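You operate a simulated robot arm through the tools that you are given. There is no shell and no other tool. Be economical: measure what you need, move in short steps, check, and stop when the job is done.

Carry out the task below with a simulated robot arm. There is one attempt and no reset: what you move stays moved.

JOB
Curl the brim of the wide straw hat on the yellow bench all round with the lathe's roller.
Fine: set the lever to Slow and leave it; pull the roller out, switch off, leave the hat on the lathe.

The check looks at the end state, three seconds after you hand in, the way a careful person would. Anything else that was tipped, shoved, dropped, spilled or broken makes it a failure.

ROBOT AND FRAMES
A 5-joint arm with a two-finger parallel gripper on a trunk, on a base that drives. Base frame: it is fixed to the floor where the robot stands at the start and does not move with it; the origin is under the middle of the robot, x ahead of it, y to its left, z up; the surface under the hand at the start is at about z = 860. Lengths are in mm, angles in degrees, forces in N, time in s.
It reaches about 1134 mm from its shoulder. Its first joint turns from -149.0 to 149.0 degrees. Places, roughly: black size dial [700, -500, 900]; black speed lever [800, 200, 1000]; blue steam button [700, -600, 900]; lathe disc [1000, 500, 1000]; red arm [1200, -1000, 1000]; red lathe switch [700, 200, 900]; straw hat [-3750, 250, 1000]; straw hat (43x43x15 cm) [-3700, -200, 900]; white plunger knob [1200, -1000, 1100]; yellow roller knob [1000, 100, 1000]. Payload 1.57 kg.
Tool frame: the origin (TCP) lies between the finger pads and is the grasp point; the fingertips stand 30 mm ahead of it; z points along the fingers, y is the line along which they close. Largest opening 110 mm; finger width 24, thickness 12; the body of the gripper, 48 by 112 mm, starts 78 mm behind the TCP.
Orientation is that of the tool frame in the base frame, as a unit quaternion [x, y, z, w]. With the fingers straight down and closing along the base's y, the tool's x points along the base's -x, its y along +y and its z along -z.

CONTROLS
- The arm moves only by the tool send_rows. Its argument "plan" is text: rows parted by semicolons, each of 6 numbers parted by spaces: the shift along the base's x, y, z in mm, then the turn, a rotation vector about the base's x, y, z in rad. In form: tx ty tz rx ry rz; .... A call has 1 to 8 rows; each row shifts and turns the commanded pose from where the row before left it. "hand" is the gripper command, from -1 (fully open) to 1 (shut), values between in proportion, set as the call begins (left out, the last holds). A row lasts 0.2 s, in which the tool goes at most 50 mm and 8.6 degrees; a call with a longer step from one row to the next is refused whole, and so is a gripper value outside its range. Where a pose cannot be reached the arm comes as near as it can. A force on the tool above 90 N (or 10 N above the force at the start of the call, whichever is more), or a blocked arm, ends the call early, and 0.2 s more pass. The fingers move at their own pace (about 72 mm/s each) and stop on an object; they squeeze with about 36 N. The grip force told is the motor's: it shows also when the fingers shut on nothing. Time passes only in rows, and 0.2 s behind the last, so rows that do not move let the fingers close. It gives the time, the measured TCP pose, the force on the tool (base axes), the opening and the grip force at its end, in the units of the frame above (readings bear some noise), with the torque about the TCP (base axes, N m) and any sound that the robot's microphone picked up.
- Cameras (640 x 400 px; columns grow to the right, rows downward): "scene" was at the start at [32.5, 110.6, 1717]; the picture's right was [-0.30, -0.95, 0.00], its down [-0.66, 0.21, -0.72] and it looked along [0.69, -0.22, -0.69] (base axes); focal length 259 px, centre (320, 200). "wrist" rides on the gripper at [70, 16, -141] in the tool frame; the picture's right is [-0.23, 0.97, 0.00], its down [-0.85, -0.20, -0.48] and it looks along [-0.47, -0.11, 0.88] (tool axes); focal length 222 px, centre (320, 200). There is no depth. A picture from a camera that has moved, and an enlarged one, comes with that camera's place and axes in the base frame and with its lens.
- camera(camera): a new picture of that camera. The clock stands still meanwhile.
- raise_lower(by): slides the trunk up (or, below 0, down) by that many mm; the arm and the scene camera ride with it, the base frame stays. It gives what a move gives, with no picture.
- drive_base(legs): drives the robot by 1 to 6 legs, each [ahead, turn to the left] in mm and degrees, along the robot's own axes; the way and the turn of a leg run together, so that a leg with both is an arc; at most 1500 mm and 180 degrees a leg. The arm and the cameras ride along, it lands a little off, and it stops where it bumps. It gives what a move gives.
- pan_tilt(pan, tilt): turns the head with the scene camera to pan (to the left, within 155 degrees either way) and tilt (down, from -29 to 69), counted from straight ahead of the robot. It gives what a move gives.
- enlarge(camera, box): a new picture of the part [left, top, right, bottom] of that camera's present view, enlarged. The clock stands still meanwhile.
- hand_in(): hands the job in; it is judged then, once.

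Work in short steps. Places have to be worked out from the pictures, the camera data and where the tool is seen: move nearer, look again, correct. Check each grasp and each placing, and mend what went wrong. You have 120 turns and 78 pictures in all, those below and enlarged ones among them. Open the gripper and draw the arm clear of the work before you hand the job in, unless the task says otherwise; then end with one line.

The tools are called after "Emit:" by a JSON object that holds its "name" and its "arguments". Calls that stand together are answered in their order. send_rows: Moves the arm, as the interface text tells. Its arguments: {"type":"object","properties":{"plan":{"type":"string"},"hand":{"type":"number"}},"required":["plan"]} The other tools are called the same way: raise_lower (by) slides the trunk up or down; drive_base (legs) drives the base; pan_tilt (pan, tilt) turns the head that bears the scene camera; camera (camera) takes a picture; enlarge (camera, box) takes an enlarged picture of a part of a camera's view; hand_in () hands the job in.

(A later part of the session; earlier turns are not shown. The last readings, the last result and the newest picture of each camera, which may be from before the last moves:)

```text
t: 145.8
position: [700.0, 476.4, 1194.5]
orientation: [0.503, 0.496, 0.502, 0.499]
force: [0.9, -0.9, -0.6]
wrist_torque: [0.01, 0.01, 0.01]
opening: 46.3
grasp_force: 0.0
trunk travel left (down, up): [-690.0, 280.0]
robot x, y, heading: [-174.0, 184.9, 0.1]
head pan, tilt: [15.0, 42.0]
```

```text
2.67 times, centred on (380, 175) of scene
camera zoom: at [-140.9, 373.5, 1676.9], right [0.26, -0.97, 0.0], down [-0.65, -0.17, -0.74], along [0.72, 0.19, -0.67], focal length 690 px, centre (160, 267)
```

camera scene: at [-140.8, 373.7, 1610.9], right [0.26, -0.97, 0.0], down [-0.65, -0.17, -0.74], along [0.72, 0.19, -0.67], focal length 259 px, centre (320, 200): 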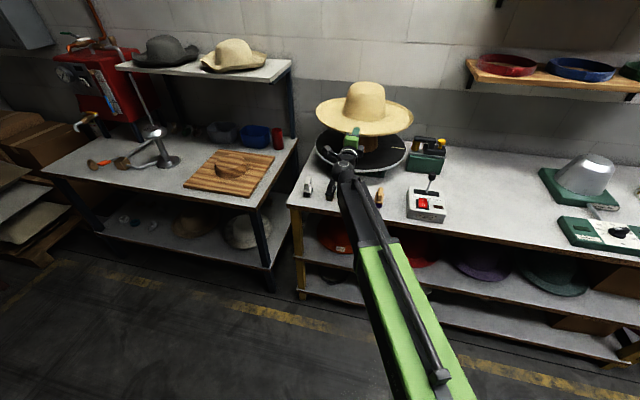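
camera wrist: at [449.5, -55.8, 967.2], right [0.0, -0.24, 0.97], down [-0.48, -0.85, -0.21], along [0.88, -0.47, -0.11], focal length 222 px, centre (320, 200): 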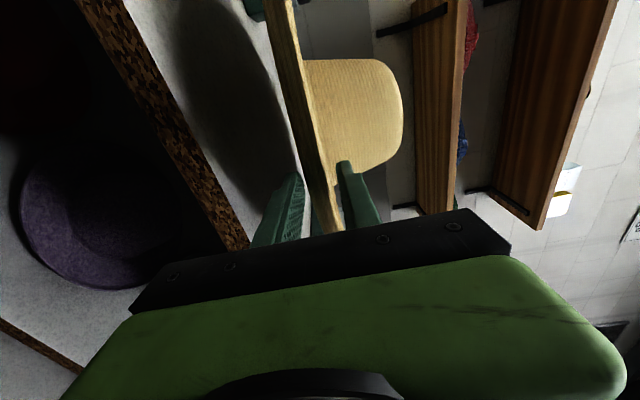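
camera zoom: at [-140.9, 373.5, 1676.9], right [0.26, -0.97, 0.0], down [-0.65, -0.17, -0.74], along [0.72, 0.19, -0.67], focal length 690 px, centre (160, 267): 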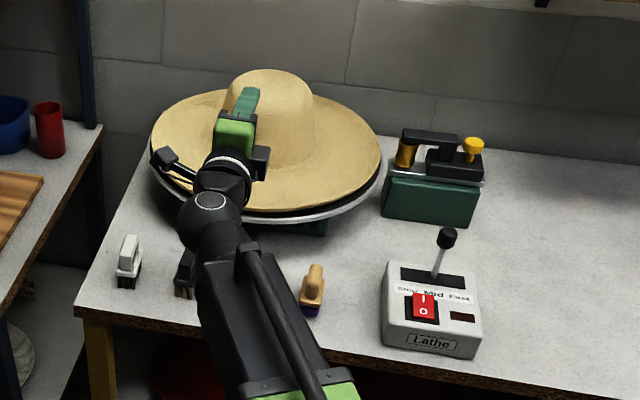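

The hat is on the block. Next the lever: knob ≈(757,158,1003), slot runs along y with Slow to the left. I go with closed horizontal fingers to the right side of the knob.

Emit:
{"name": "send_rows", "arguments": {"plan": "0 -46 0 0 0 0; 0 -46 0 0 0 0; 0 -46 0 0 0 0; 0 -46 0 0 0 0; 0 -46 0 0 0 0; 0 -46 0 0 0 0; 0 -46 0 0 0 0; 0 -44 0 0 0 0", "hand": 1}}

Emit:
{"name": "send_rows", "arguments": {"plan": "27 0 0 0 0 0; 27 0 0 0 0 0; 0 0 0 0 0 0"}}

Emit:
{"name": "raise_lower", "arguments": {"by": -150}}

Emit:
{"name": "pan_tilt", "arguments": {"pan": 0, "tilt": 42}}

Emit:
{"name": "enlarge", "arguments": {"camera": "scene", "box": [270, 90, 510, 240]}}

```text
t: 147.6
position: [701.4, 109.4, 1195.7]
orientation: [0.503, 0.495, 0.502, 0.499]
force: [0.4, 0.3, -0.6]
wrist_torque: [-0.05, 0.0, 0.0]
opening: 0.1
grasp_force: 21.5
trunk travel left (down, up): [-690.0, 280.0]
robot x, y, heading: [-174.1, 178.7, -0.1]
head pan, tilt: [15.0, 42.0]
```

```text
t: 148.4
position: [752.9, 110.0, 1195.8]
orientation: [0.503, 0.495, 0.502, 0.499]
force: [-0.4, 0.6, 0.0]
wrist_torque: [-0.02, 0.0, 0.0]
opening: 0.0
grasp_force: 21.2
trunk travel left (down, up): [-690.0, 280.0]
robot x, y, heading: [-174.7, 178.4, 0.2]
head pan, tilt: [15.0, 42.0]
```

```text
t: 150.2
position: [753.1, 109.5, 1045.5]
orientation: [0.503, 0.495, 0.502, 0.499]
force: [-0.3, -0.1, -0.8]
wrist_torque: [-0.01, -0.02, 0.0]
opening: 0.0
grasp_force: 21.2
trunk travel left (down, up): [-540.0, 430.0]
robot x, y, heading: [-178.0, 182.1, -0.1]
head pan, tilt: [15.0, 42.0]
```

```text
t: 150.9
position: [753.2, 108.9, 1046.7]
orientation: [0.503, 0.496, 0.502, 0.499]
force: [-0.1, -0.3, -0.3]
wrist_torque: [0.0, 0.03, 0.0]
opening: 0.0
grasp_force: 21.0
trunk travel left (down, up): [-540.0, 430.0]
robot x, y, heading: [-176.0, 181.6, -0.0]
head pan, tilt: [0.0, 42.0]
```

```text
2.67 times, centred on (390, 165) of scene
camera zoom: at [-138.0, 351.8, 1526.9], right [0.0, -1.0, 0.0], down [-0.67, 0.0, -0.74], along [0.74, 0.0, -0.67], focal length 690 px, centre (133, 293)
```

zoom: 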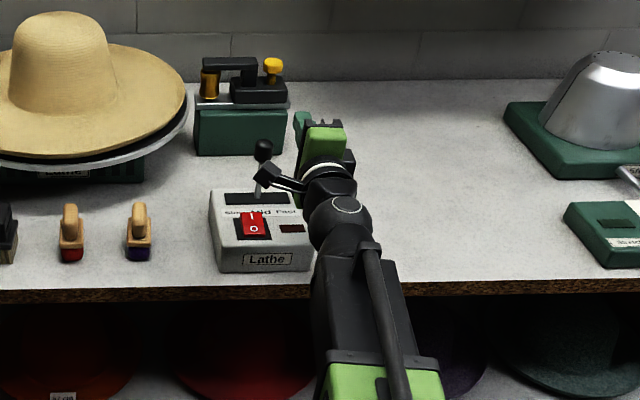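

Knob confirmed ≈(758,160,1000). Lower to z≈1001 and push left gradually.

Emit:
{"name": "raise_lower", "arguments": {"by": -46}}

Emit:
{"name": "send_rows", "arguments": {"plan": "0 12 0 0 0 0; 0 12 0 0 0 0; 0 10 0 0 0 0; 0 10 0 0 0 0; 0 0 0 0 0 0"}}

Emit:
{"name": "enlarge", "arguments": {"camera": "scene", "box": [310, 130, 430, 205]}}

```text
t: 151.8
position: [755.2, 109.7, 998.9]
orientation: [0.504, 0.495, 0.502, 0.5]
force: [0.1, 0.2, 0.5]
wrist_torque: [0.0, -0.03, -0.02]
opening: 0.1
grasp_force: 21.5
trunk travel left (down, up): [-494.0, 476.0]
robot x, y, heading: [-179.0, 179.3, 0.0]
head pan, tilt: [0.0, 42.0]
```

```text
t: 153.0
position: [753.2, 154.1, 999.1]
orientation: [0.503, 0.495, 0.502, 0.5]
force: [-0.4, -0.1, -0.1]
wrist_torque: [-0.03, 0.01, 0.0]
opening: 0.0
grasp_force: 21.3
trunk travel left (down, up): [-494.0, 476.0]
robot x, y, heading: [-173.9, 180.7, 0.1]
head pan, tilt: [0.0, 42.0]
```

```text
5.33 times, centred on (370, 168) of scene
camera zoom: at [-138.0, 351.8, 1480.9], right [0.0, -1.0, 0.0], down [-0.67, 0.0, -0.74], along [0.74, 0.0, -0.67], focal length 1381 px, centre (53, 373)
```

zoom: 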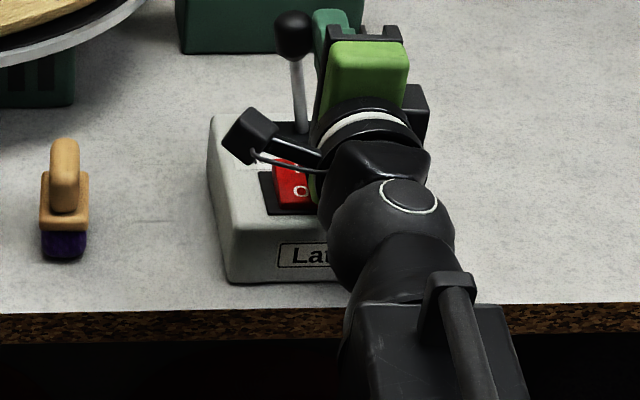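

The knob has moved from y≈160 to 181. Keep pushing in small steps until a stop is felt.

Emit:
{"name": "send_rows", "arguments": {"plan": "0 6 0 0 0 0; 0 6 0 0 0 0; 0 0 0 0 0 0"}}

Emit:
{"name": "send_rows", "arguments": {"plan": "0 5 0 0 0 0; 0 5 0 0 0 0; 0 0 0 0 0 0"}}

Emit:
{"name": "enlarge", "arguments": {"camera": "scene", "box": [310, 130, 430, 205]}}

```text
t: 153.8
position: [752.8, 166.8, 1001.5]
orientation: [0.504, 0.495, 0.502, 0.5]
force: [0.4, -0.1, 0.2]
wrist_torque: [-0.02, 0.01, 0.0]
opening: 0.1
grasp_force: 21.4
trunk travel left (down, up): [-494.0, 476.0]
robot x, y, heading: [-173.4, 182.3, 0.3]
head pan, tilt: [0.0, 42.0]
```

```text
t: 154.6
position: [753.0, 175.6, 999.5]
orientation: [0.503, 0.496, 0.502, 0.498]
force: [-0.6, 0.8, -0.8]
wrist_torque: [-0.01, 0.03, 0.03]
opening: 0.1
grasp_force: 21.3
trunk travel left (down, up): [-494.0, 476.0]
robot x, y, heading: [-175.8, 179.9, 0.1]
head pan, tilt: [0.0, 42.0]
```

```text
5.33 times, centred on (370, 168) of scene
camera zoom: at [-138.0, 351.8, 1480.9], right [0.0, -1.0, 0.0], down [-0.67, 0.0, -0.74], along [0.74, 0.0, -0.67], focal length 1381 px, centre (53, 373)
```

zoom: 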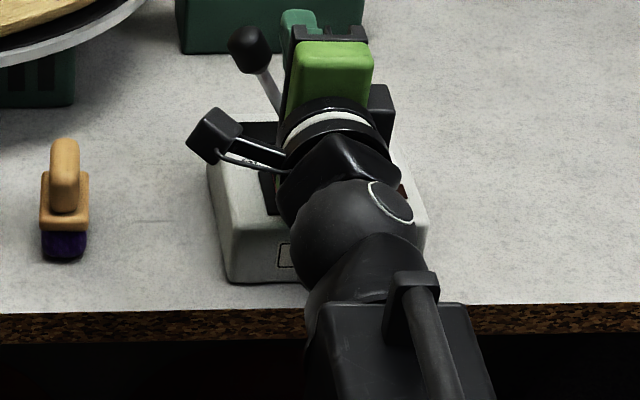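

The lever snapped left into Slow. Raise clear and take close looks at the lever/switch and the roller unit.

Emit:
{"name": "raise_lower", "arguments": {"by": 130}}

Emit:
{"name": "send_rows", "arguments": {"plan": "0 -40 0 0 0 0; 0 -40 0 0 0 0; 0 -40 0 0 0 0; 0 -40 0 0 0 0; 0 -30 0 0 0 0"}}

Emit:
{"name": "enlarge", "arguments": {"camera": "scene", "box": [320, 105, 416, 225]}}

Emit:
{"name": "enlarge", "arguments": {"camera": "scene", "box": [330, 105, 394, 145]}}

```text
t: 156.2
position: [753.5, 176.7, 1129.7]
orientation: [0.503, 0.497, 0.502, 0.498]
force: [-0.7, 0.2, -0.2]
wrist_torque: [-0.01, 0.01, 0.02]
opening: 0.1
grasp_force: 21.1
trunk travel left (down, up): [-624.0, 346.0]
robot x, y, heading: [-174.5, 183.4, -0.1]
head pan, tilt: [0.0, 42.0]
```

```text
t: 157.4
position: [756.1, -13.5, 1128.9]
orientation: [0.503, 0.496, 0.503, 0.498]
force: [-0.1, 0.4, 0.1]
wrist_torque: [0.03, 0.02, -0.03]
opening: 0.0
grasp_force: 21.6
trunk travel left (down, up): [-624.0, 346.0]
robot x, y, heading: [-173.1, 180.3, 0.0]
head pan, tilt: [0.0, 42.0]
```

```text
3.33 times, centred on (368, 165) of scene
camera zoom: at [-138.0, 351.6, 1611.0], right [0.0, -1.0, 0.0], down [-0.67, 0.0, -0.74], along [0.74, 0.0, -0.67], focal length 863 px, centre (160, 317)
```

zoom: 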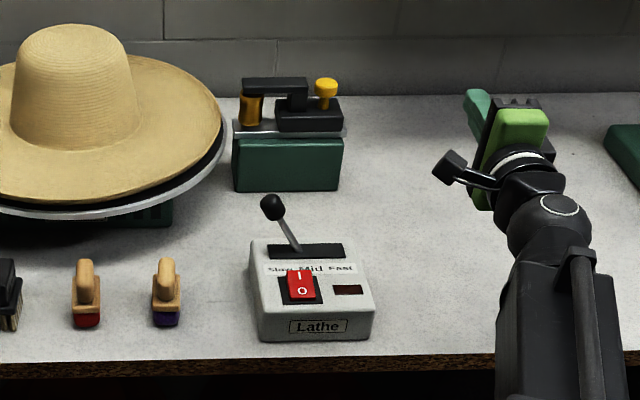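

```text
10.00 times, centred on (362, 125) of scene
camera zoom: at [-138.0, 351.6, 1611.0], right [0.0, -1.0, 0.0], down [-0.67, 0.0, -0.74], along [0.74, 0.0, -0.67], focal length 2589 px, centre (-100, 950)
```

zoom: 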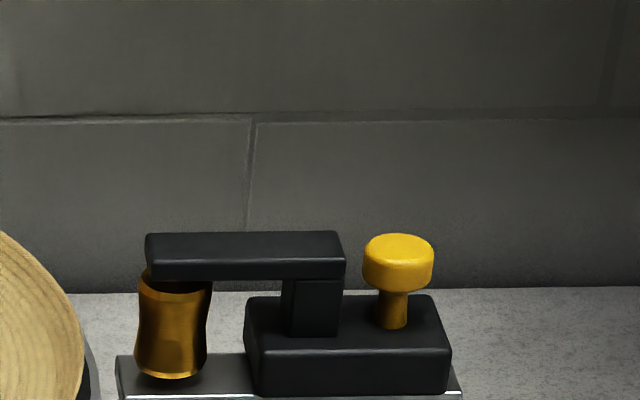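

Lever is on Slow. The rocker's I half is ≈(700,174,~915); the roller knob is a mushroom cap ≈36 mm at ≈(1075,95,990), with free space front/back. I'll raise and pitch the fingers 65° down, usable for both switch and knob.

Emit:
{"name": "raise_lower", "arguments": {"by": 220}}

Emit:
{"name": "send_rows", "arguments": {"plan": "-2 8 -35 0 0.142 0; -5 12 -34 0 0.142 0; -10 14 -33 0 0.142 0; -15 14 -32 0 0.142 0; -18 14 -29 0 0.142 0; -22 14 -25 0 0.142 0; -24 14 -22 0 0.142 0; -28 14 -18 0 0.14 0"}}

Emit:
{"name": "send_rows", "arguments": {"plan": "12 20 0 0 0 0; 12 20 0 0 0 0; 12 20 0 0 0 0; 12 20 0 0 0 0; 0 0 0 0 0 0"}}

```text
t: 159.7
position: [755.7, -13.1, 1349.2]
orientation: [0.503, 0.496, 0.503, 0.498]
force: [0.2, -1.0, -0.6]
wrist_torque: [0.01, 0.02, 0.01]
opening: 0.0
grasp_force: 21.3
trunk travel left (down, up): [-844.0, 126.0]
robot x, y, heading: [-177.0, 181.0, 0.4]
head pan, tilt: [0.0, 42.0]
```

```text
t: 161.5
position: [628.6, 92.2, 1133.2]
orientation: [0.695, 0.686, 0.153, 0.154]
force: [1.0, -0.2, 0.4]
wrist_torque: [-0.01, 0.03, 0.02]
opening: 0.0
grasp_force: 21.6
out of reach, approached as far as the arm can: row 3, 7
trunk travel left (down, up): [-844.0, 126.0]
robot x, y, heading: [-171.3, 177.6, 0.1]
head pan, tilt: [0.0, 42.0]
```

```text
t: 162.7
position: [678.7, 172.1, 1133.0]
orientation: [0.695, 0.686, 0.153, 0.153]
force: [-0.3, 0.6, -0.7]
wrist_torque: [0.03, 0.04, -0.05]
opening: 0.0
grasp_force: 20.9
out of reach, approached as far as the arm can: row 2
trunk travel left (down, up): [-844.0, 126.0]
robot x, y, heading: [-180.1, 183.3, 0.0]
head pan, tilt: [0.0, 42.0]
```

Pitch is 65°. Align over the I half and lower to ~15 mm above it, then check.

Emit:
{"name": "send_rows", "arguments": {"plan": "12 2 0 0 0 0; 12 0 0 0 0 0; 0 0 0 0 0 0"}}

Emit:
{"name": "raise_lower", "arguments": {"by": -165}}

Emit:
{"name": "enlarge", "arguments": {"camera": "scene", "box": [320, 120, 416, 220]}}

Emit:
{"name": "enlarge", "arguments": {"camera": "wrist", "box": [180, 60, 420, 240]}}

```text
t: 163.5
position: [702.2, 174.1, 1132.8]
orientation: [0.695, 0.686, 0.153, 0.155]
force: [-0.6, -0.4, -0.4]
wrist_torque: [0.01, 0.02, -0.02]
opening: 0.0
grasp_force: 21.4
trunk travel left (down, up): [-844.0, 126.0]
robot x, y, heading: [-174.8, 183.4, 0.1]
head pan, tilt: [0.0, 42.0]
```

```text
t: 165.4
position: [702.8, 173.9, 969.0]
orientation: [0.694, 0.686, 0.153, 0.154]
force: [0.2, 0.1, 0.6]
wrist_torque: [0.0, 0.0, -0.01]
opening: 0.0
grasp_force: 20.9
trunk travel left (down, up): [-679.0, 291.0]
robot x, y, heading: [-176.1, 176.7, 0.2]
head pan, tilt: [0.0, 42.0]
```

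```text
4.00 times, centred on (368, 170) of scene
camera zoom: at [-138.1, 351.8, 1666.0], right [0.0, -1.0, 0.0], down [-0.67, 0.0, -0.74], along [0.74, 0.0, -0.67], focal length 1036 px, centre (128, 320)
```

zoom: 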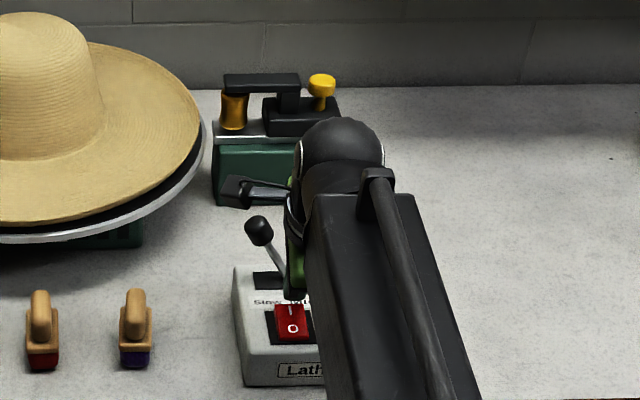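

```text
2.22 times, centred on (300, 150) of wrist
camera zoom: at [658.3, 243.3, 1102.6], right [0.88, -0.24, 0.41], down [-0.39, -0.85, 0.35], along [0.27, -0.47, -0.84], focal length 494 px, centre (364, 311)
```

zoom: 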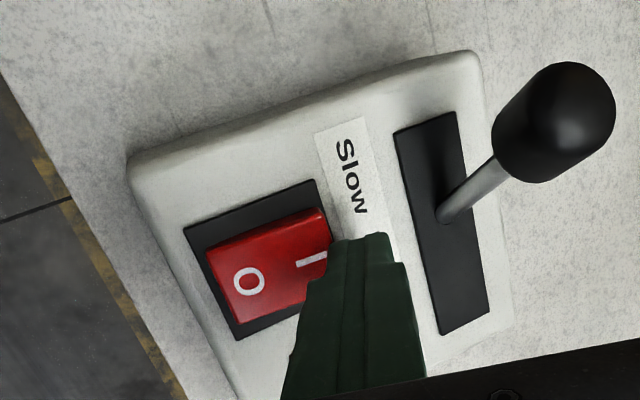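

Wrist view puts the I mark at ≈(703,169). Shift -4 in y and lower in small steps until the rocker clicks.

Emit:
{"name": "send_rows", "arguments": {"plan": "0 -4 0 0 0 0; 0 0 0 0 0 0"}}

Emit:
{"name": "raise_lower", "arguments": {"by": -18}}

Emit:
{"name": "raise_lower", "arguments": {"by": -6}}

Emit:
{"name": "raise_lower", "arguments": {"by": -5}}

```text
t: 166.0
position: [703.6, 169.9, 968.6]
orientation: [0.694, 0.686, 0.153, 0.154]
force: [-0.5, -0.9, 0.2]
wrist_torque: [-0.02, 0.01, 0.01]
opening: 0.1
grasp_force: 21.1
trunk travel left (down, up): [-679.0, 291.0]
robot x, y, heading: [-171.2, 182.7, 0.0]
head pan, tilt: [0.0, 42.0]
```

```text
t: 166.7
position: [702.7, 170.6, 955.0]
orientation: [0.693, 0.686, 0.158, 0.158]
force: [16.2, 0.0, 57.6]
wrist_torque: [-0.14, -0.7, 0.05]
opening: 0.2
grasp_force: 20.7
trunk travel left (down, up): [-661.0, 309.0]
robot x, y, heading: [-172.5, 178.6, 0.1]
head pan, tilt: [0.0, 42.0]
```

```text
t: 167.1
position: [702.0, 170.9, 955.6]
orientation: [0.691, 0.684, 0.164, 0.163]
force: [-14.1, 1.5, 57.0]
wrist_torque: [-0.46, 0.2, -0.13]
opening: 0.0
grasp_force: 21.6
trunk travel left (down, up): [-658.0, 312.0]
robot x, y, heading: [-176.0, 182.0, 0.2]
head pan, tilt: [0.0, 42.0]
stopped: the force on the tool passed its limit at 99 N (the readings are from after the stop); the commanded pose is now the measured one
```

```text
t: 167.5
position: [702.0, 170.5, 954.9]
orientation: [0.69, 0.684, 0.168, 0.167]
force: [-22.4, 0.4, 74.5]
wrist_torque: [-0.12, 0.4, 0.05]
opening: 0.0
grasp_force: 21.6
trunk travel left (down, up): [-655.0, 315.0]
robot x, y, heading: [-175.9, 180.4, 0.0]
head pan, tilt: [0.0, 42.0]
stopped: the force on the tool passed its limit at 97 N (the readings are from after the stop); the commanded pose is now the measured one
```

Firm contact at tip z≈923. Raise and look whether the rocker flipped and the lathe turns.

Emit:
{"name": "raise_lower", "arguments": {"by": 60}}

Emit:
{"name": "enlarge", "arguments": {"camera": "wrist", "box": [180, 60, 420, 240]}}

```text
t: 168.5
position: [709.1, 170.7, 1007.0]
orientation: [0.692, 0.684, 0.162, 0.164]
force: [-0.2, 0.2, -0.2]
wrist_torque: [0.0, 0.0, 0.01]
opening: 0.0
grasp_force: 21.5
trunk travel left (down, up): [-715.0, 255.0]
robot x, y, heading: [-172.8, 180.5, 0.2]
head pan, tilt: [0.0, 42.0]
```

```text
2.22 times, centred on (300, 150) of wrist
camera zoom: at [661.6, 239.7, 1139.8], right [0.87, -0.24, 0.44], down [-0.4, -0.85, 0.34], along [0.29, -0.47, -0.83], focal length 494 px, centre (364, 311)
```

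zoom: 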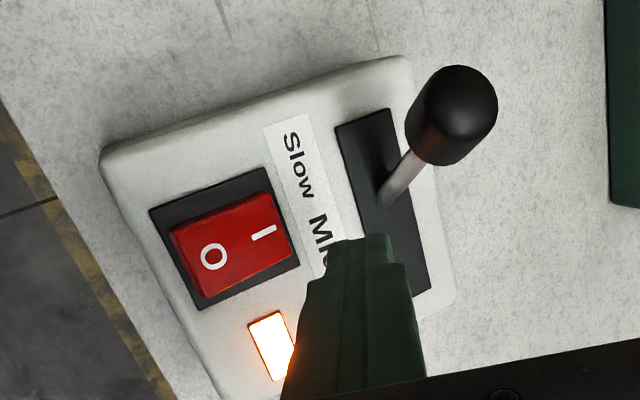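

The lamp is lit: lathe on. Now raise, align at y≈95 and drive ahead to reach the roller knob.

Emit:
{"name": "raise_lower", "arguments": {"by": 90}}

Emit:
{"name": "send_rows", "arguments": {"plan": "0 -38 0 0 0 0; 0 -38 0 0 0 0; 0 0 0 0 0 0"}}

Emit:
{"name": "drive_base", "arguments": {"legs": [[280, 0]]}}

Emit:
{"name": "camera", "arguments": {"camera": "wrist"}}

```text
t: 169.8
position: [709.6, 170.2, 1096.1]
orientation: [0.692, 0.684, 0.163, 0.163]
force: [1.2, -0.4, 0.8]
wrist_torque: [0.0, -0.03, -0.05]
opening: 0.0
grasp_force: 21.8
trunk travel left (down, up): [-805.0, 165.0]
robot x, y, heading: [-173.6, 182.4, 0.5]
head pan, tilt: [0.0, 42.0]
```

```text
t: 170.6
position: [708.9, 95.2, 1097.2]
orientation: [0.692, 0.684, 0.163, 0.164]
force: [0.0, -0.5, 0.4]
wrist_torque: [-0.01, 0.02, 0.0]
opening: 0.0
grasp_force: 21.0
trunk travel left (down, up): [-805.0, 165.0]
robot x, y, heading: [-173.9, 181.7, 0.3]
head pan, tilt: [0.0, 42.0]
```

```text
t: 172.5
position: [985.1, 99.0, 1096.5]
orientation: [0.691, 0.685, 0.163, 0.163]
force: [-0.6, 0.4, 0.4]
wrist_torque: [0.0, 0.02, 0.0]
opening: 0.1
grasp_force: 20.8
trunk travel left (down, up): [-805.0, 165.0]
robot x, y, heading: [102.3, 181.4, 0.0]
head pan, tilt: [0.0, 42.0]
```

```text
12 pictures are left
camera wrist: at [937.6, 167.2, 1229.4], right [0.87, -0.24, 0.44], down [-0.4, -0.85, 0.34], along [0.29, -0.47, -0.83], focal length 222 px, centre (320, 200)
```

wrist: 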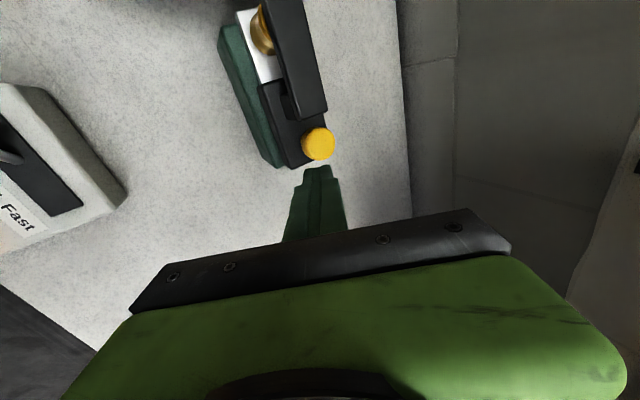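

Two-view intersection puts the cap's top centre at (1026,109,1021). Open to 54, align at (1016,109) and descend to just above it for a check.

Emit:
{"name": "send_rows", "arguments": {"plan": "15 5 0 0 0 0; 16 5 0 0 0 0; 0 0 0 0 0 0; 0 0 0 0 0 0", "hand": 0.02}}

Emit:
{"name": "raise_lower", "arguments": {"by": -40}}

Emit:
{"name": "enlarge", "arguments": {"camera": "wrist", "box": [220, 40, 420, 240]}}

```text
t: 173.5
position: [1016.1, 108.7, 1096.6]
orientation: [0.691, 0.684, 0.163, 0.164]
force: [-0.2, -0.6, 0.0]
wrist_torque: [-0.02, 0.03, 0.01]
opening: 53.4
grasp_force: 0.1
trunk travel left (down, up): [-805.0, 165.0]
robot x, y, heading: [99.2, 181.2, 0.5]
head pan, tilt: [0.0, 42.0]
```

```text
t: 174.3
position: [1016.2, 108.4, 1057.2]
orientation: [0.69, 0.685, 0.164, 0.164]
force: [-0.1, 0.6, 0.9]
wrist_torque: [0.04, 0.02, 0.01]
opening: 53.9
grasp_force: 0.0
trunk travel left (down, up): [-765.0, 205.0]
robot x, y, heading: [98.0, 182.5, 0.2]
head pan, tilt: [0.0, 42.0]
```

```text
2.00 times, centred on (320, 140) of wrist
camera zoom: at [968.0, 178.0, 1190.3], right [0.87, -0.24, 0.44], down [-0.4, -0.85, 0.34], along [0.29, -0.47, -0.83], focal length 444 px, centre (320, 320)
```

zoom: 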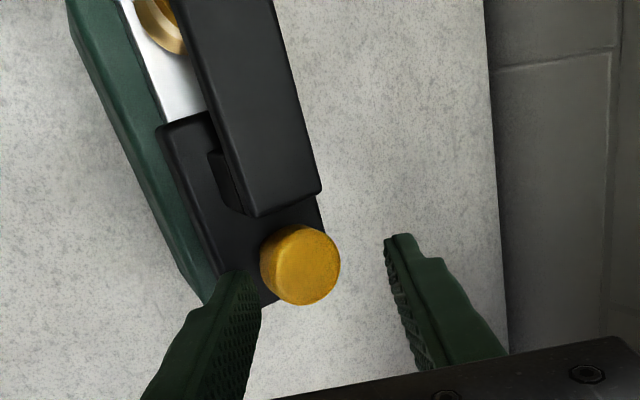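

The estimate is confirmed: cap at (1027,110). Lower to 1031 and close on the cap.

Emit:
{"name": "raise_lower", "arguments": {"by": -26}}

Emit:
{"name": "send_rows", "arguments": {"plan": "0 0 0 0 0 0; 0 0 0 0 0 0; 0 0 0 0 0 0", "hand": 1}}

```text
t: 175.1
position: [1016.3, 109.1, 1031.8]
orientation: [0.691, 0.685, 0.164, 0.164]
force: [-0.1, -0.1, 0.6]
wrist_torque: [-0.02, -0.02, -0.02]
opening: 54.0
grasp_force: 0.1
trunk travel left (down, up): [-739.0, 231.0]
robot x, y, heading: [101.3, 183.0, 0.1]
head pan, tilt: [0.0, 42.0]
```

```text
t: 175.8
position: [1018.8, 108.7, 1032.0]
orientation: [0.69, 0.684, 0.166, 0.167]
force: [29.6, -1.2, 27.6]
wrist_torque: [0.16, -0.61, -0.04]
opening: 33.9
grasp_force: 41.7
trunk travel left (down, up): [-739.0, 231.0]
robot x, y, heading: [103.9, 181.2, 0.1]
head pan, tilt: [0.0, 42.0]
```

Gripped (34 mm). Push the carriage left (+y) in small steps, watching the force and sounds.

Emit:
{"name": "send_rows", "arguments": {"plan": "0 6 0 0 0 0; 0 6 0 0 0 0; 0 6 0 0 0 0; 0 0 0 0 0 0"}}

Emit:
{"name": "send_rows", "arguments": {"plan": "0 6 0 0 0 0; 0 6 0 0 0 0; 0 0 0 0 0 0"}}

Emit:
{"name": "camera", "arguments": {"camera": "wrist"}}

```text
t: 176.8
position: [1019.2, 126.1, 1031.9]
orientation: [0.69, 0.684, 0.167, 0.166]
force: [29.7, 2.3, 26.8]
wrist_torque: [0.15, -0.83, 0.12]
opening: 34.1
grasp_force: 41.4
trunk travel left (down, up): [-739.0, 231.0]
robot x, y, heading: [102.0, 179.5, 0.2]
head pan, tilt: [0.0, 42.0]
```

```text
t: 177.7
position: [1018.0, 139.6, 1032.7]
orientation: [0.69, 0.684, 0.166, 0.167]
force: [26.1, 1.4, 27.5]
wrist_torque: [-0.31, -0.81, -0.39]
opening: 34.2
grasp_force: 41.7
trunk travel left (down, up): [-739.0, 231.0]
robot x, y, heading: [100.8, 179.5, -0.1]
head pan, tilt: [0.0, 42.0]
```

```text
10 pictures are left
camera wrist: at [968.6, 208.0, 1164.9], right [0.86, -0.24, 0.45], down [-0.4, -0.85, 0.33], along [0.3, -0.47, -0.83], focal length 222 px, centre (320, 200)
```

wrist: 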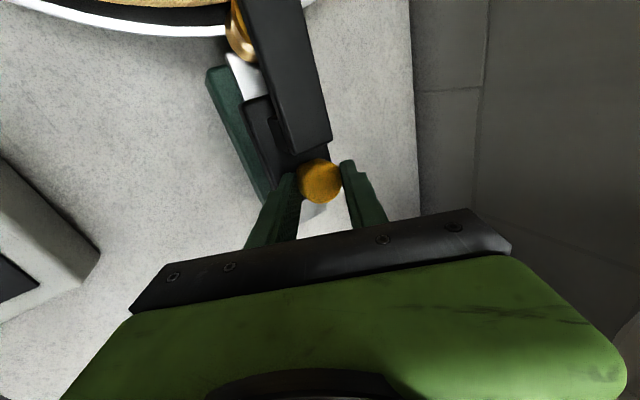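

The carriage slides with the hand. Continue toward the brim.

Emit:
{"name": "send_rows", "arguments": {"plan": "0 6 0 0 0 0; 0 6 0 0 0 0; 0 0 0 0 0 0"}}

Emit:
{"name": "send_rows", "arguments": {"plan": "0 5 0 0 0 0; 0 5 0 0 0 0; 0 0 0 0 0 0"}}

Emit:
{"name": "send_rows", "arguments": {"plan": "0 5 0 0 0 0; 0 5 0 0 0 0; 0 0 0 0 0 0; 0 0 0 0 0 0"}}

```text
t: 178.4
position: [1017.5, 149.1, 1032.5]
orientation: [0.69, 0.684, 0.166, 0.167]
force: [25.5, -20.3, 27.2]
wrist_torque: [0.6, -0.82, 0.15]
opening: 34.2
grasp_force: 42.0
trunk travel left (down, up): [-739.0, 231.0]
robot x, y, heading: [104.3, 180.6, 0.1]
head pan, tilt: [0.0, 42.0]
```

```text
t: 179.2
position: [1018.7, 156.2, 1031.0]
orientation: [0.691, 0.684, 0.165, 0.166]
force: [26.3, -34.1, 19.3]
wrist_torque: [0.0, -0.68, -0.07]
opening: 34.3
grasp_force: 41.5
trunk travel left (down, up): [-739.0, 231.0]
robot x, y, heading: [100.7, 179.8, 0.2]
head pan, tilt: [0.0, 42.0]
```

```text
t: 180.2
position: [1018.9, 165.7, 1031.8]
orientation: [0.69, 0.685, 0.163, 0.166]
force: [22.8, -29.9, 11.0]
wrist_torque: [-2.24, -0.92, 0.61]
opening: 33.6
grasp_force: 41.1
trunk travel left (down, up): [-739.0, 231.0]
robot x, y, heading: [99.5, 181.3, 0.1]
head pan, tilt: [0.0, 42.0]
```

Resistance of ~30 N appeared from y≈147: either the end stop or the brim. Look.

Emit:
{"name": "camera", "arguments": {"camera": "wrist"}}

Emit:
{"name": "enlarge", "arguments": {"camera": "scene", "box": [260, 60, 420, 160]}}

```text
9 pictures are left
camera wrist: at [969.9, 234.7, 1163.3], right [0.87, -0.23, 0.44], down [-0.4, -0.85, 0.34], along [0.3, -0.47, -0.83], focal length 222 px, centre (320, 200)
```

wrist: 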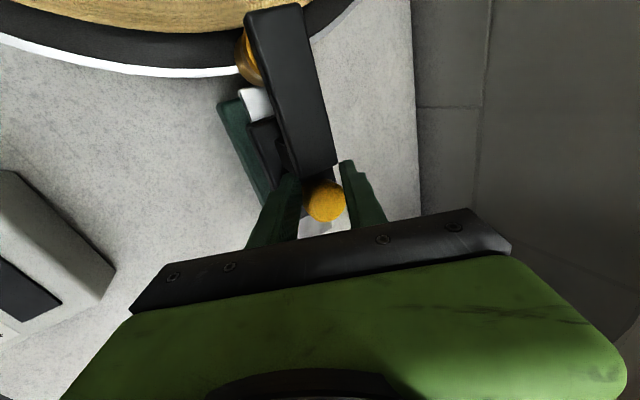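

```text
4.00 times, centred on (340, 110) of scene
camera zoom: at [139.1, 347.1, 1726.5], right [0.0, -1.0, 0.0], down [-0.67, 0.0, -0.74], along [0.74, 0.0, -0.67], focal length 1036 px, centre (240, 560)
```

zoom: 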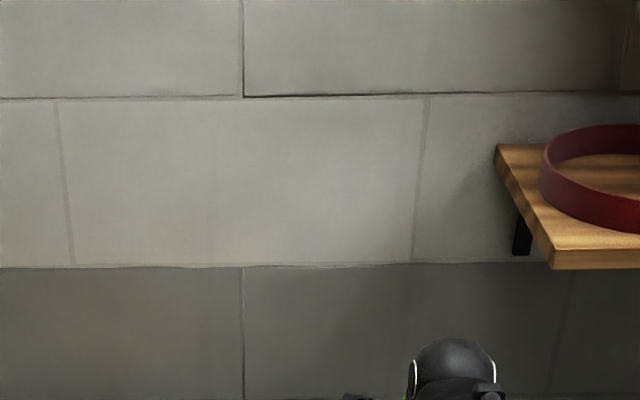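

The cap is at y≈152, so the roller moved 42 mm and presses at the brim edge (fingers slipped a little). Ease back slightly and hold while the lathe turns.

Emit:
{"name": "send_rows", "arguments": {"plan": "0 0 0 0 0 0; 0 0 0 0 0 0; 0 0 0 0 0 0; 0 0 0 0 0 0; 0 0 0 0 0 0; 0 0 0 0 0 0; 0 0 0 0 0 0; 0 0 0 0 0 0"}}

Emit:
{"name": "pan_tilt", "arguments": {"pan": 15, "tilt": 60}}

Emit:
{"name": "camera", "arguments": {"camera": "scene"}}

```text
t: 182.1
position: [1019.2, 167.4, 1031.9]
orientation: [0.692, 0.684, 0.164, 0.165]
force: [24.8, -37.3, 12.2]
wrist_torque: [-0.14, -0.27, 1.7]
opening: 33.2
grasp_force: 41.1
trunk travel left (down, up): [-739.0, 231.0]
robot x, y, heading: [104.0, 177.5, 0.3]
head pan, tilt: [0.0, 42.0]
```

```text
t: 182.9
position: [1019.0, 165.7, 1030.8]
orientation: [0.691, 0.684, 0.163, 0.167]
force: [22.4, -32.5, 12.2]
wrist_torque: [-2.25, -0.78, 0.37]
opening: 33.2
grasp_force: 41.1
trunk travel left (down, up): [-739.0, 231.0]
robot x, y, heading: [103.9, 179.1, 0.3]
head pan, tilt: [15.0, 60.0]
```

```text
7 pictures are left
camera scene: at [119.8, 365.0, 1702.8], right [0.26, -0.97, 0.0], down [-0.84, -0.23, -0.5], along [0.48, 0.13, -0.87], focal length 259 px, centre (320, 200)
```

scene: 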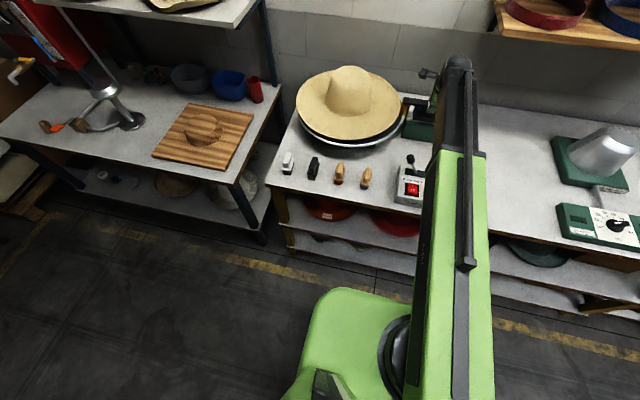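

Hold a few more seconds for several slow turns, then zoom on the brim.

Emit:
{"name": "send_rows", "arguments": {"plan": "0 0 0 0 0 0; 0 0 0 0 0 0; 0 0 0 0 0 0; 0 0 0 0 0 0; 0 0 0 0 0 0; 0 0 0 0 0 0; 0 0 0 0 0 0; 0 0 0 0 0 0"}}

Emit:
{"name": "send_rows", "arguments": {"plan": "0 0 0 0 0 0; 0 0 0 0 0 0; 0 0 0 0 0 0; 0 0 0 0 0 0; 0 0 0 0 0 0; 0 0 0 0 0 0; 0 0 0 0 0 0; 0 0 0 0 0 0"}}

Emit:
{"name": "enlarge", "arguments": {"camera": "scene", "box": [280, 50, 440, 150]}}

```text
t: 184.7
position: [1019.6, 165.8, 1029.7]
orientation: [0.691, 0.684, 0.163, 0.165]
force: [23.1, -35.9, 13.0]
wrist_torque: [-1.14, -0.32, 0.98]
opening: 33.1
grasp_force: 41.5
trunk travel left (down, up): [-739.0, 231.0]
robot x, y, heading: [99.5, 180.8, 0.2]
head pan, tilt: [15.0, 60.0]
```

```text
t: 186.5
position: [1019.4, 166.4, 1031.6]
orientation: [0.691, 0.684, 0.163, 0.166]
force: [24.0, -37.3, 12.5]
wrist_torque: [-0.03, -0.42, 1.63]
opening: 33.0
grasp_force: 40.8
trunk travel left (down, up): [-739.0, 231.0]
robot x, y, heading: [97.9, 181.1, 0.2]
head pan, tilt: [15.0, 60.0]
```

```text
4.00 times, centred on (360, 100) of scene
camera zoom: at [119.8, 365.8, 1702.6], right [0.26, -0.97, 0.0], down [-0.84, -0.23, -0.5], along [0.48, 0.13, -0.87], focal length 1036 px, centre (160, 600)
```

zoom: 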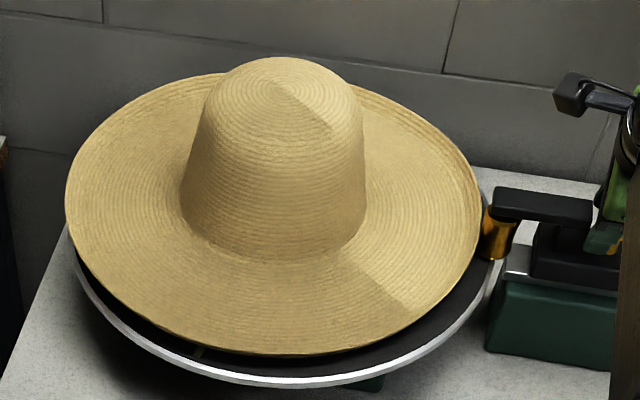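

The right-hand rim seems slightly turned up; curl progress/rotation unclear. Hold about 7 s more and compare.

Emit:
{"name": "send_rows", "arguments": {"plan": "0 0 0 0 0 0; 0 0 0 0 0 0; 0 0 0 0 0 0; 0 0 0 0 0 0; 0 0 0 0 0 0; 0 0 0 0 0 0; 0 0 0 0 0 0; 0 0 0 0 0 0"}}

Emit:
{"name": "send_rows", "arguments": {"plan": "0 0 0 0 0 0; 0 0 0 0 0 0; 0 0 0 0 0 0; 0 0 0 0 0 0; 0 0 0 0 0 0; 0 0 0 0 0 0; 0 0 0 0 0 0; 0 0 0 0 0 0"}}

Emit:
{"name": "send_rows", "arguments": {"plan": "0 0 0 0 0 0; 0 0 0 0 0 0; 0 0 0 0 0 0; 0 0 0 0 0 0; 0 0 0 0 0 0; 0 0 0 0 0 0; 0 0 0 0 0 0; 0 0 0 0 0 0"}}

Emit:
{"name": "enlarge", "arguments": {"camera": "scene", "box": [280, 50, 440, 150]}}

```text
t: 188.3
position: [1018.5, 164.9, 1031.3]
orientation: [0.691, 0.685, 0.162, 0.167]
force: [25.0, -43.3, 14.2]
wrist_torque: [-0.12, 0.05, 1.68]
opening: 33.1
grasp_force: 41.0
trunk travel left (down, up): [-739.0, 231.0]
robot x, y, heading: [99.2, 185.9, 0.1]
head pan, tilt: [15.0, 60.0]
```

```text
t: 190.1
position: [1017.5, 164.9, 1031.2]
orientation: [0.692, 0.684, 0.163, 0.165]
force: [25.9, -39.3, 12.7]
wrist_torque: [0.1, -0.21, 1.64]
opening: 33.5
grasp_force: 41.4
trunk travel left (down, up): [-739.0, 231.0]
robot x, y, heading: [102.9, 184.7, 0.1]
head pan, tilt: [15.0, 60.0]
```

```text
t: 191.9
position: [1019.7, 167.5, 1030.5]
orientation: [0.691, 0.684, 0.163, 0.166]
force: [24.8, -38.9, 13.0]
wrist_torque: [0.06, -0.14, 1.53]
opening: 33.3
grasp_force: 41.2
trunk travel left (down, up): [-739.0, 231.0]
robot x, y, heading: [101.0, 181.3, 0.6]
head pan, tilt: [15.0, 60.0]
```

```text
4.00 times, centred on (360, 100) of scene
camera zoom: at [119.8, 365.6, 1702.7], right [0.26, -0.96, 0.0], down [-0.84, -0.23, -0.5], along [0.48, 0.13, -0.87], focal length 1036 px, centre (160, 600)
```

zoom: 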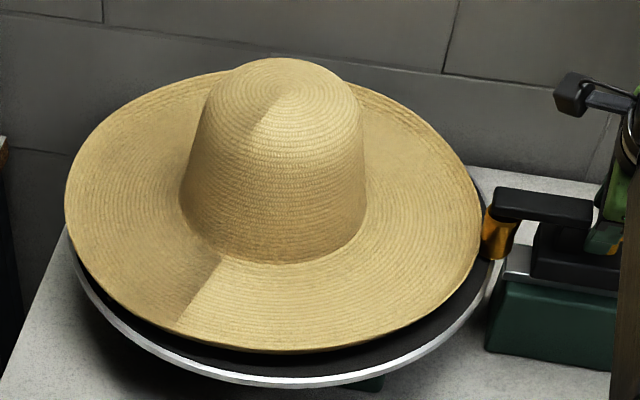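

The seam moved, so the hat turns, but the brim shows no curl: my friction grip slips before the roller presses in. I'll release, go to the right side of the cap with closed fingers and push positively.

Emit:
{"name": "send_rows", "arguments": {"plan": "0 0 0 0 0 0; 0 0 0 0 0 0; 0 0 0 0 0 0", "hand": 0.02}}

Emit:
{"name": "raise_lower", "arguments": {"by": 50}}

Emit:
{"name": "send_rows", "arguments": {"plan": "-3 -30 0 0 0 0; 0 -30 0 0 0 0; 0 -5 0 0 0 0; 0 0 0 0 0 0", "hand": 1}}

Emit:
{"name": "raise_lower", "arguments": {"by": -52}}

```text
t: 192.7
position: [1017.0, 166.6, 1030.4]
orientation: [0.692, 0.684, 0.163, 0.164]
force: [13.0, -32.0, 3.9]
wrist_torque: [-1.07, -0.26, 0.06]
opening: 41.6
grasp_force: 0.1
trunk travel left (down, up): [-739.0, 231.0]
robot x, y, heading: [105.3, 179.8, 0.1]
head pan, tilt: [15.0, 60.0]
```

```text
t: 193.6
position: [1016.7, 171.1, 1080.4]
orientation: [0.691, 0.685, 0.164, 0.163]
force: [-0.3, 0.2, -0.3]
wrist_torque: [0.03, 0.01, -0.01]
opening: 53.8
grasp_force: 0.2
trunk travel left (down, up): [-789.0, 181.0]
robot x, y, heading: [104.6, 178.8, 0.2]
head pan, tilt: [15.0, 60.0]
```

```text
t: 194.6
position: [1015.1, 106.1, 1082.2]
orientation: [0.691, 0.685, 0.163, 0.164]
force: [0.1, 0.2, 0.3]
wrist_torque: [-0.02, -0.03, -0.01]
opening: 0.0
grasp_force: 21.9
trunk travel left (down, up): [-789.0, 181.0]
robot x, y, heading: [98.1, 180.7, 0.3]
head pan, tilt: [15.0, 60.0]
```

```text
t: 195.5
position: [1016.1, 105.3, 1028.7]
orientation: [0.691, 0.685, 0.163, 0.164]
force: [0.2, 0.3, 0.2]
wrist_torque: [0.01, -0.01, 0.03]
opening: 0.4
grasp_force: 21.4
trunk travel left (down, up): [-737.0, 233.0]
robot x, y, heading: [105.6, 181.2, 0.1]
head pan, tilt: [15.0, 60.0]
```

Now push the cap from the right in small steps.

Emit:
{"name": "send_rows", "arguments": {"plan": "0 6 0 0 0 0; 0 6 0 0 0 0; 0 5 0 0 0 0; 0 0 0 0 0 0"}}

Emit:
{"name": "send_rows", "arguments": {"plan": "0 4 0 0 0 0; 0 4 0 0 0 0; 0 0 0 0 0 0"}}

Emit:
{"name": "send_rows", "arguments": {"plan": "0 4 0 0 0 0; 0 4 0 0 0 0; 0 0 0 0 0 0"}}

```text
t: 196.5
position: [1014.9, 119.4, 1029.8]
orientation: [0.692, 0.684, 0.162, 0.165]
force: [-3.2, -10.7, -2.0]
wrist_torque: [-0.09, 0.01, -0.06]
opening: 0.0
grasp_force: 20.6
trunk travel left (down, up): [-737.0, 233.0]
robot x, y, heading: [102.5, 181.0, 0.2]
head pan, tilt: [15.0, 60.0]
```

```text
t: 197.3
position: [1015.5, 122.7, 1030.3]
orientation: [0.692, 0.683, 0.162, 0.167]
force: [-0.6, -46.5, 2.5]
wrist_torque: [-0.8, 0.22, -0.54]
opening: 0.1
grasp_force: 21.0
trunk travel left (down, up): [-737.0, 233.0]
robot x, y, heading: [103.2, 180.8, 0.3]
head pan, tilt: [15.0, 60.0]
```

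```text
t: 198.1
position: [1013.8, 122.5, 1029.9]
orientation: [0.693, 0.682, 0.159, 0.169]
force: [0.4, -68.5, 5.6]
wrist_torque: [-1.22, -0.07, -0.82]
opening: 0.1
grasp_force: 20.8
trunk travel left (down, up): [-737.0, 233.0]
robot x, y, heading: [99.4, 179.5, 0.2]
head pan, tilt: [15.0, 60.0]
```

Solid end stop at 68 N: the roller is fully in (it was before too). Ease the push and zoom closely at the brim next to the roller.

Emit:
{"name": "send_rows", "arguments": {"plan": "0 -6 0 0 0 0; 0 0 0 0 0 0"}}

Emit:
{"name": "enlarge", "arguments": {"camera": "scene", "box": [346, 65, 410, 145]}}

```text
t: 198.7
position: [1014.4, 122.4, 1030.9]
orientation: [0.692, 0.684, 0.161, 0.167]
force: [4.9, -53.7, 8.1]
wrist_torque: [-0.95, -0.24, -0.67]
opening: 0.0
grasp_force: 21.4
trunk travel left (down, up): [-737.0, 233.0]
robot x, y, heading: [101.5, 182.0, 0.2]
head pan, tilt: [15.0, 60.0]
```

```text
5.00 times, centred on (378, 105) of scene
camera zoom: at [117.9, 362.4, 1701.1], right [0.26, -0.97, 0.0], down [-0.84, -0.22, -0.5], along [0.48, 0.13, -0.87], focal length 1295 px, centre (30, 675)
```

zoom: 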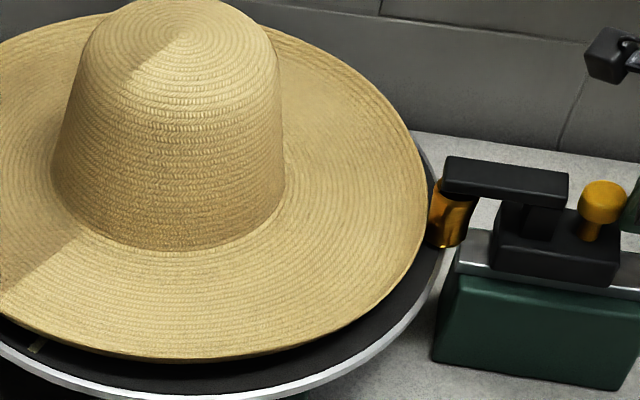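

The roller is at its stop, yet curl isn't clear and the hat may sit a little high. I'll pull the roller out first: go above the cap, grip it and slide it back.

Emit:
{"name": "send_rows", "arguments": {"plan": "0 -6 0 0 0 0; 0 -6 0 0 0 0; 0 -6 0 0 0 0"}}

Emit:
{"name": "raise_lower", "arguments": {"by": 52}}

Emit:
{"name": "send_rows", "arguments": {"plan": "2 24 0 0 0 0; 0 20 0 0 0 0; 0 0 0 0 0 0; 0 0 0 0 0 0", "hand": 0.02}}

```text
t: 199.5
position: [1014.7, 116.2, 1029.8]
orientation: [0.691, 0.685, 0.163, 0.162]
force: [-0.1, -0.5, -0.3]
wrist_torque: [0.04, -0.03, 0.02]
opening: 0.0
grasp_force: 21.0
trunk travel left (down, up): [-737.0, 233.0]
robot x, y, heading: [100.2, 179.0, 0.3]
head pan, tilt: [15.0, 60.0]
```

```text
t: 200.4
position: [1015.7, 115.3, 1081.0]
orientation: [0.691, 0.685, 0.164, 0.163]
force: [-0.4, 0.1, -0.2]
wrist_torque: [0.0, 0.01, 0.0]
opening: 0.1
grasp_force: 21.8
trunk travel left (down, up): [-789.0, 181.0]
robot x, y, heading: [103.1, 177.0, 0.1]
head pan, tilt: [15.0, 60.0]
```

```text
t: 201.4
position: [1017.6, 158.2, 1080.7]
orientation: [0.691, 0.685, 0.163, 0.163]
force: [-0.6, -0.3, -0.1]
wrist_torque: [-0.01, -0.02, 0.01]
opening: 53.8
grasp_force: 0.2
trunk travel left (down, up): [-789.0, 181.0]
robot x, y, heading: [99.6, 180.4, 0.0]
head pan, tilt: [15.0, 60.0]
```

Before retracting, one close look from the wrist camera at the roller/brim contact.

Emit:
{"name": "send_rows", "arguments": {"plan": "-10 40 0 0 0 0; -10 40 0 0 0 0; 0 0 0 0 0 0"}}

Emit:
{"name": "enlarge", "arguments": {"camera": "wrist", "box": [160, 0, 400, 180]}}

```text
t: 202.2
position: [996.7, 239.0, 1080.5]
orientation: [0.691, 0.685, 0.162, 0.163]
force: [0.2, 1.1, -0.9]
wrist_torque: [-0.02, 0.01, 0.0]
opening: 53.8
grasp_force: 0.0
trunk travel left (down, up): [-789.0, 181.0]
robot x, y, heading: [101.3, 181.4, 0.7]
head pan, tilt: [15.0, 60.0]
```

```text
2.22 times, centred on (280, 90) of wrist
camera zoom: at [948.6, 307.7, 1214.1], right [0.87, -0.24, 0.44], down [-0.4, -0.85, 0.34], along [0.29, -0.47, -0.83], focal length 494 px, centre (409, 444)
```

zoom: 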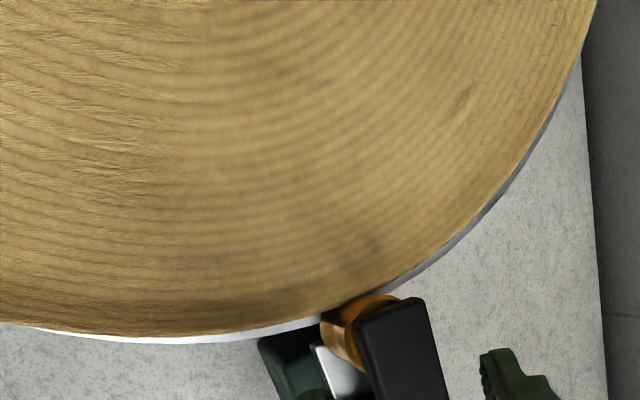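

The roller only touches the rim's edge, and the rim seems ~12–15 mm too high (near the roller's top flange). Plan: retract the roller, press the crown down to seat the hat, then push again.

Emit:
{"name": "send_rows", "arguments": {"plan": "10 -40 0 0 0 0; 10 -42 0 0 0 0; 0 -4 0 0 0 0; 0 0 0 0 0 0"}}

Emit:
{"name": "raise_lower", "arguments": {"by": -50}}

Emit:
{"name": "send_rows", "arguments": {"plan": "0 0 0 0 0 0; 0 0 0 0 0 0; 0 0 0 0 0 0", "hand": 1}}

Emit:
{"name": "send_rows", "arguments": {"plan": "0 -7 0 0 0 0; 0 -7 0 0 0 0; 0 -7 0 0 0 0; 0 -7 0 0 0 0; 0 -7 0 0 0 0; 0 -7 0 0 0 0; 0 0 0 0 0 0"}}

```text
t: 203.2
position: [1017.8, 152.8, 1081.4]
orientation: [0.691, 0.685, 0.163, 0.164]
force: [0.0, 0.5, 0.1]
wrist_torque: [-0.01, -0.04, -0.02]
opening: 54.0
grasp_force: 0.1
trunk travel left (down, up): [-789.0, 181.0]
robot x, y, heading: [105.6, 177.1, 0.2]
head pan, tilt: [15.0, 60.0]
```

```text
t: 204.2
position: [1017.3, 151.5, 1031.0]
orientation: [0.691, 0.685, 0.162, 0.164]
force: [-0.1, 0.1, 0.0]
wrist_torque: [0.01, 0.04, 0.03]
opening: 53.7
grasp_force: 0.1
trunk travel left (down, up): [-739.0, 231.0]
robot x, y, heading: [102.3, 182.7, 0.3]
head pan, tilt: [15.0, 60.0]
```

```text
t: 205.0
position: [1018.9, 151.9, 1031.1]
orientation: [0.691, 0.685, 0.165, 0.165]
force: [15.6, 1.7, 15.5]
wrist_torque: [-0.4, -0.46, 0.04]
opening: 33.9
grasp_force: 41.9
trunk travel left (down, up): [-739.0, 231.0]
robot x, y, heading: [99.0, 180.5, 0.3]
head pan, tilt: [15.0, 60.0]
```

```text
t: 206.6
position: [1019.8, 116.7, 1031.2]
orientation: [0.691, 0.685, 0.166, 0.162]
force: [24.7, 39.3, 17.3]
wrist_torque: [0.36, -0.63, 0.62]
opening: 34.6
grasp_force: 41.9
trunk travel left (down, up): [-739.0, 231.0]
robot x, y, heading: [102.6, 182.7, 0.1]
head pan, tilt: [15.0, 60.0]
```

Roller is out at its stop. Open, raise, and go above the crown's centre with closed fingers.

Emit:
{"name": "send_rows", "arguments": {"plan": "0 5 0 0 0 0; 0 0 0 0 0 0; 0 0 0 0 0 0; 0 0 0 0 0 0", "hand": 0.02}}

Emit:
{"name": "raise_lower", "arguments": {"by": 175}}

Emit:
{"name": "send_rows", "arguments": {"plan": "-4 45 0 0 0 0; -4 45 0 0 0 0; -4 45 0 0 0 0; -4 45 0 0 0 0; -4 45 0 0 0 0; -4 45 0 0 0 0; -4 45 0 0 0 0; -2 38 0 0 0 0", "hand": 1}}

Emit:
{"name": "raise_lower", "arguments": {"by": -45}}

```text
t: 207.6
position: [1018.7, 116.6, 1030.7]
orientation: [0.691, 0.685, 0.163, 0.163]
force: [-0.3, -0.1, -0.1]
wrist_torque: [0.0, 0.0, -0.01]
opening: 54.0
grasp_force: 0.0
trunk travel left (down, up): [-739.0, 231.0]
robot x, y, heading: [104.9, 179.9, -0.0]
head pan, tilt: [15.0, 60.0]
```

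```text
t: 209.5
position: [1018.9, 115.3, 1204.6]
orientation: [0.691, 0.685, 0.163, 0.163]
force: [-0.7, 0.1, 1.2]
wrist_torque: [-0.01, 0.01, -0.01]
opening: 54.0
grasp_force: 0.0
trunk travel left (down, up): [-914.0, 56.0]
robot x, y, heading: [102.1, 178.4, -0.1]
head pan, tilt: [15.0, 60.0]
```

```text
t: 211.3
position: [988.8, 469.0, 1205.5]
orientation: [0.691, 0.685, 0.163, 0.163]
force: [-0.3, 0.5, -0.6]
wrist_torque: [0.0, 0.0, -0.01]
opening: 0.1
grasp_force: 21.1
out of reach, approached as far as the arm can: row 5
trunk travel left (down, up): [-914.0, 56.0]
robot x, y, heading: [102.7, 178.6, 0.3]
head pan, tilt: [15.0, 60.0]
```

```text
t: 212.2
position: [988.5, 468.2, 1162.4]
orientation: [0.691, 0.685, 0.163, 0.163]
force: [-0.2, 0.3, 0.7]
wrist_torque: [0.01, -0.01, -0.03]
opening: 0.1
grasp_force: 21.1
trunk travel left (down, up): [-869.0, 101.0]
robot x, y, heading: [98.0, 186.5, -0.1]
head pan, tilt: [15.0, 60.0]
```

Now press down in small steps, reading the force.

Emit:
{"name": "raise_lower", "arguments": {"by": -10}}

Emit:
{"name": "raise_lower", "arguments": {"by": -8}}

Emit:
{"name": "raise_lower", "arguments": {"by": -6}}

Emit:
{"name": "raise_lower", "arguments": {"by": -6}}

```text
t: 212.8
position: [989.8, 467.8, 1151.0]
orientation: [0.691, 0.685, 0.163, 0.163]
force: [0.9, 0.5, -0.7]
wrist_torque: [0.01, 0.03, -0.01]
opening: 0.1
grasp_force: 21.2
trunk travel left (down, up): [-859.0, 111.0]
robot x, y, heading: [104.5, 176.1, 0.1]
head pan, tilt: [15.0, 60.0]
```

```text
t: 213.3
position: [989.3, 468.8, 1143.1]
orientation: [0.691, 0.685, 0.163, 0.163]
force: [-0.2, 0.1, 0.2]
wrist_torque: [0.01, -0.02, -0.01]
opening: 0.0
grasp_force: 21.4
trunk travel left (down, up): [-851.0, 119.0]
robot x, y, heading: [101.1, 183.5, 0.1]
head pan, tilt: [15.0, 60.0]
```

```text
t: 213.9
position: [988.8, 469.4, 1137.0]
orientation: [0.691, 0.685, 0.163, 0.163]
force: [-0.5, 1.3, -1.1]
wrist_torque: [0.0, -0.03, -0.01]
opening: 0.1
grasp_force: 21.3
trunk travel left (down, up): [-845.0, 125.0]
robot x, y, heading: [102.8, 182.5, 0.3]
head pan, tilt: [15.0, 60.0]
```

```text
t: 214.4
position: [989.7, 464.7, 1132.1]
orientation: [0.692, 0.684, 0.163, 0.165]
force: [9.2, -14.6, 19.4]
wrist_torque: [-0.46, -0.42, 0.0]
opening: 0.0
grasp_force: 21.1
trunk travel left (down, up): [-839.0, 131.0]
robot x, y, heading: [103.0, 180.3, -0.0]
head pan, tilt: [15.0, 60.0]
```

Contact at tip z≈1101 with 19 N. Press a little more.

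Emit:
{"name": "raise_lower", "arguments": {"by": -4}}

Emit:
{"name": "raise_lower", "arguments": {"by": -4}}

```text
t: 215.0
position: [990.9, 462.0, 1132.5]
orientation: [0.691, 0.683, 0.167, 0.169]
force: [27.8, -24.6, 56.4]
wrist_torque: [-0.81, -1.15, 0.06]
opening: 0.2
grasp_force: 21.2
trunk travel left (down, up): [-835.0, 135.0]
robot x, y, heading: [101.0, 181.7, 0.1]
head pan, tilt: [15.0, 60.0]
```

```text
t: 215.4
position: [992.1, 460.3, 1132.3]
orientation: [0.688, 0.682, 0.17, 0.177]
force: [2.3, -20.4, 54.5]
wrist_torque: [-0.68, -0.37, 0.48]
opening: 0.1
grasp_force: 21.2
trunk travel left (down, up): [-832.0, 138.0]
robot x, y, heading: [104.9, 177.6, 0.2]
head pan, tilt: [15.0, 60.0]
stopped: the force on the tool passed its limit at 94 N (the readings are from after the stop); the commanded pose is now the measured one
```

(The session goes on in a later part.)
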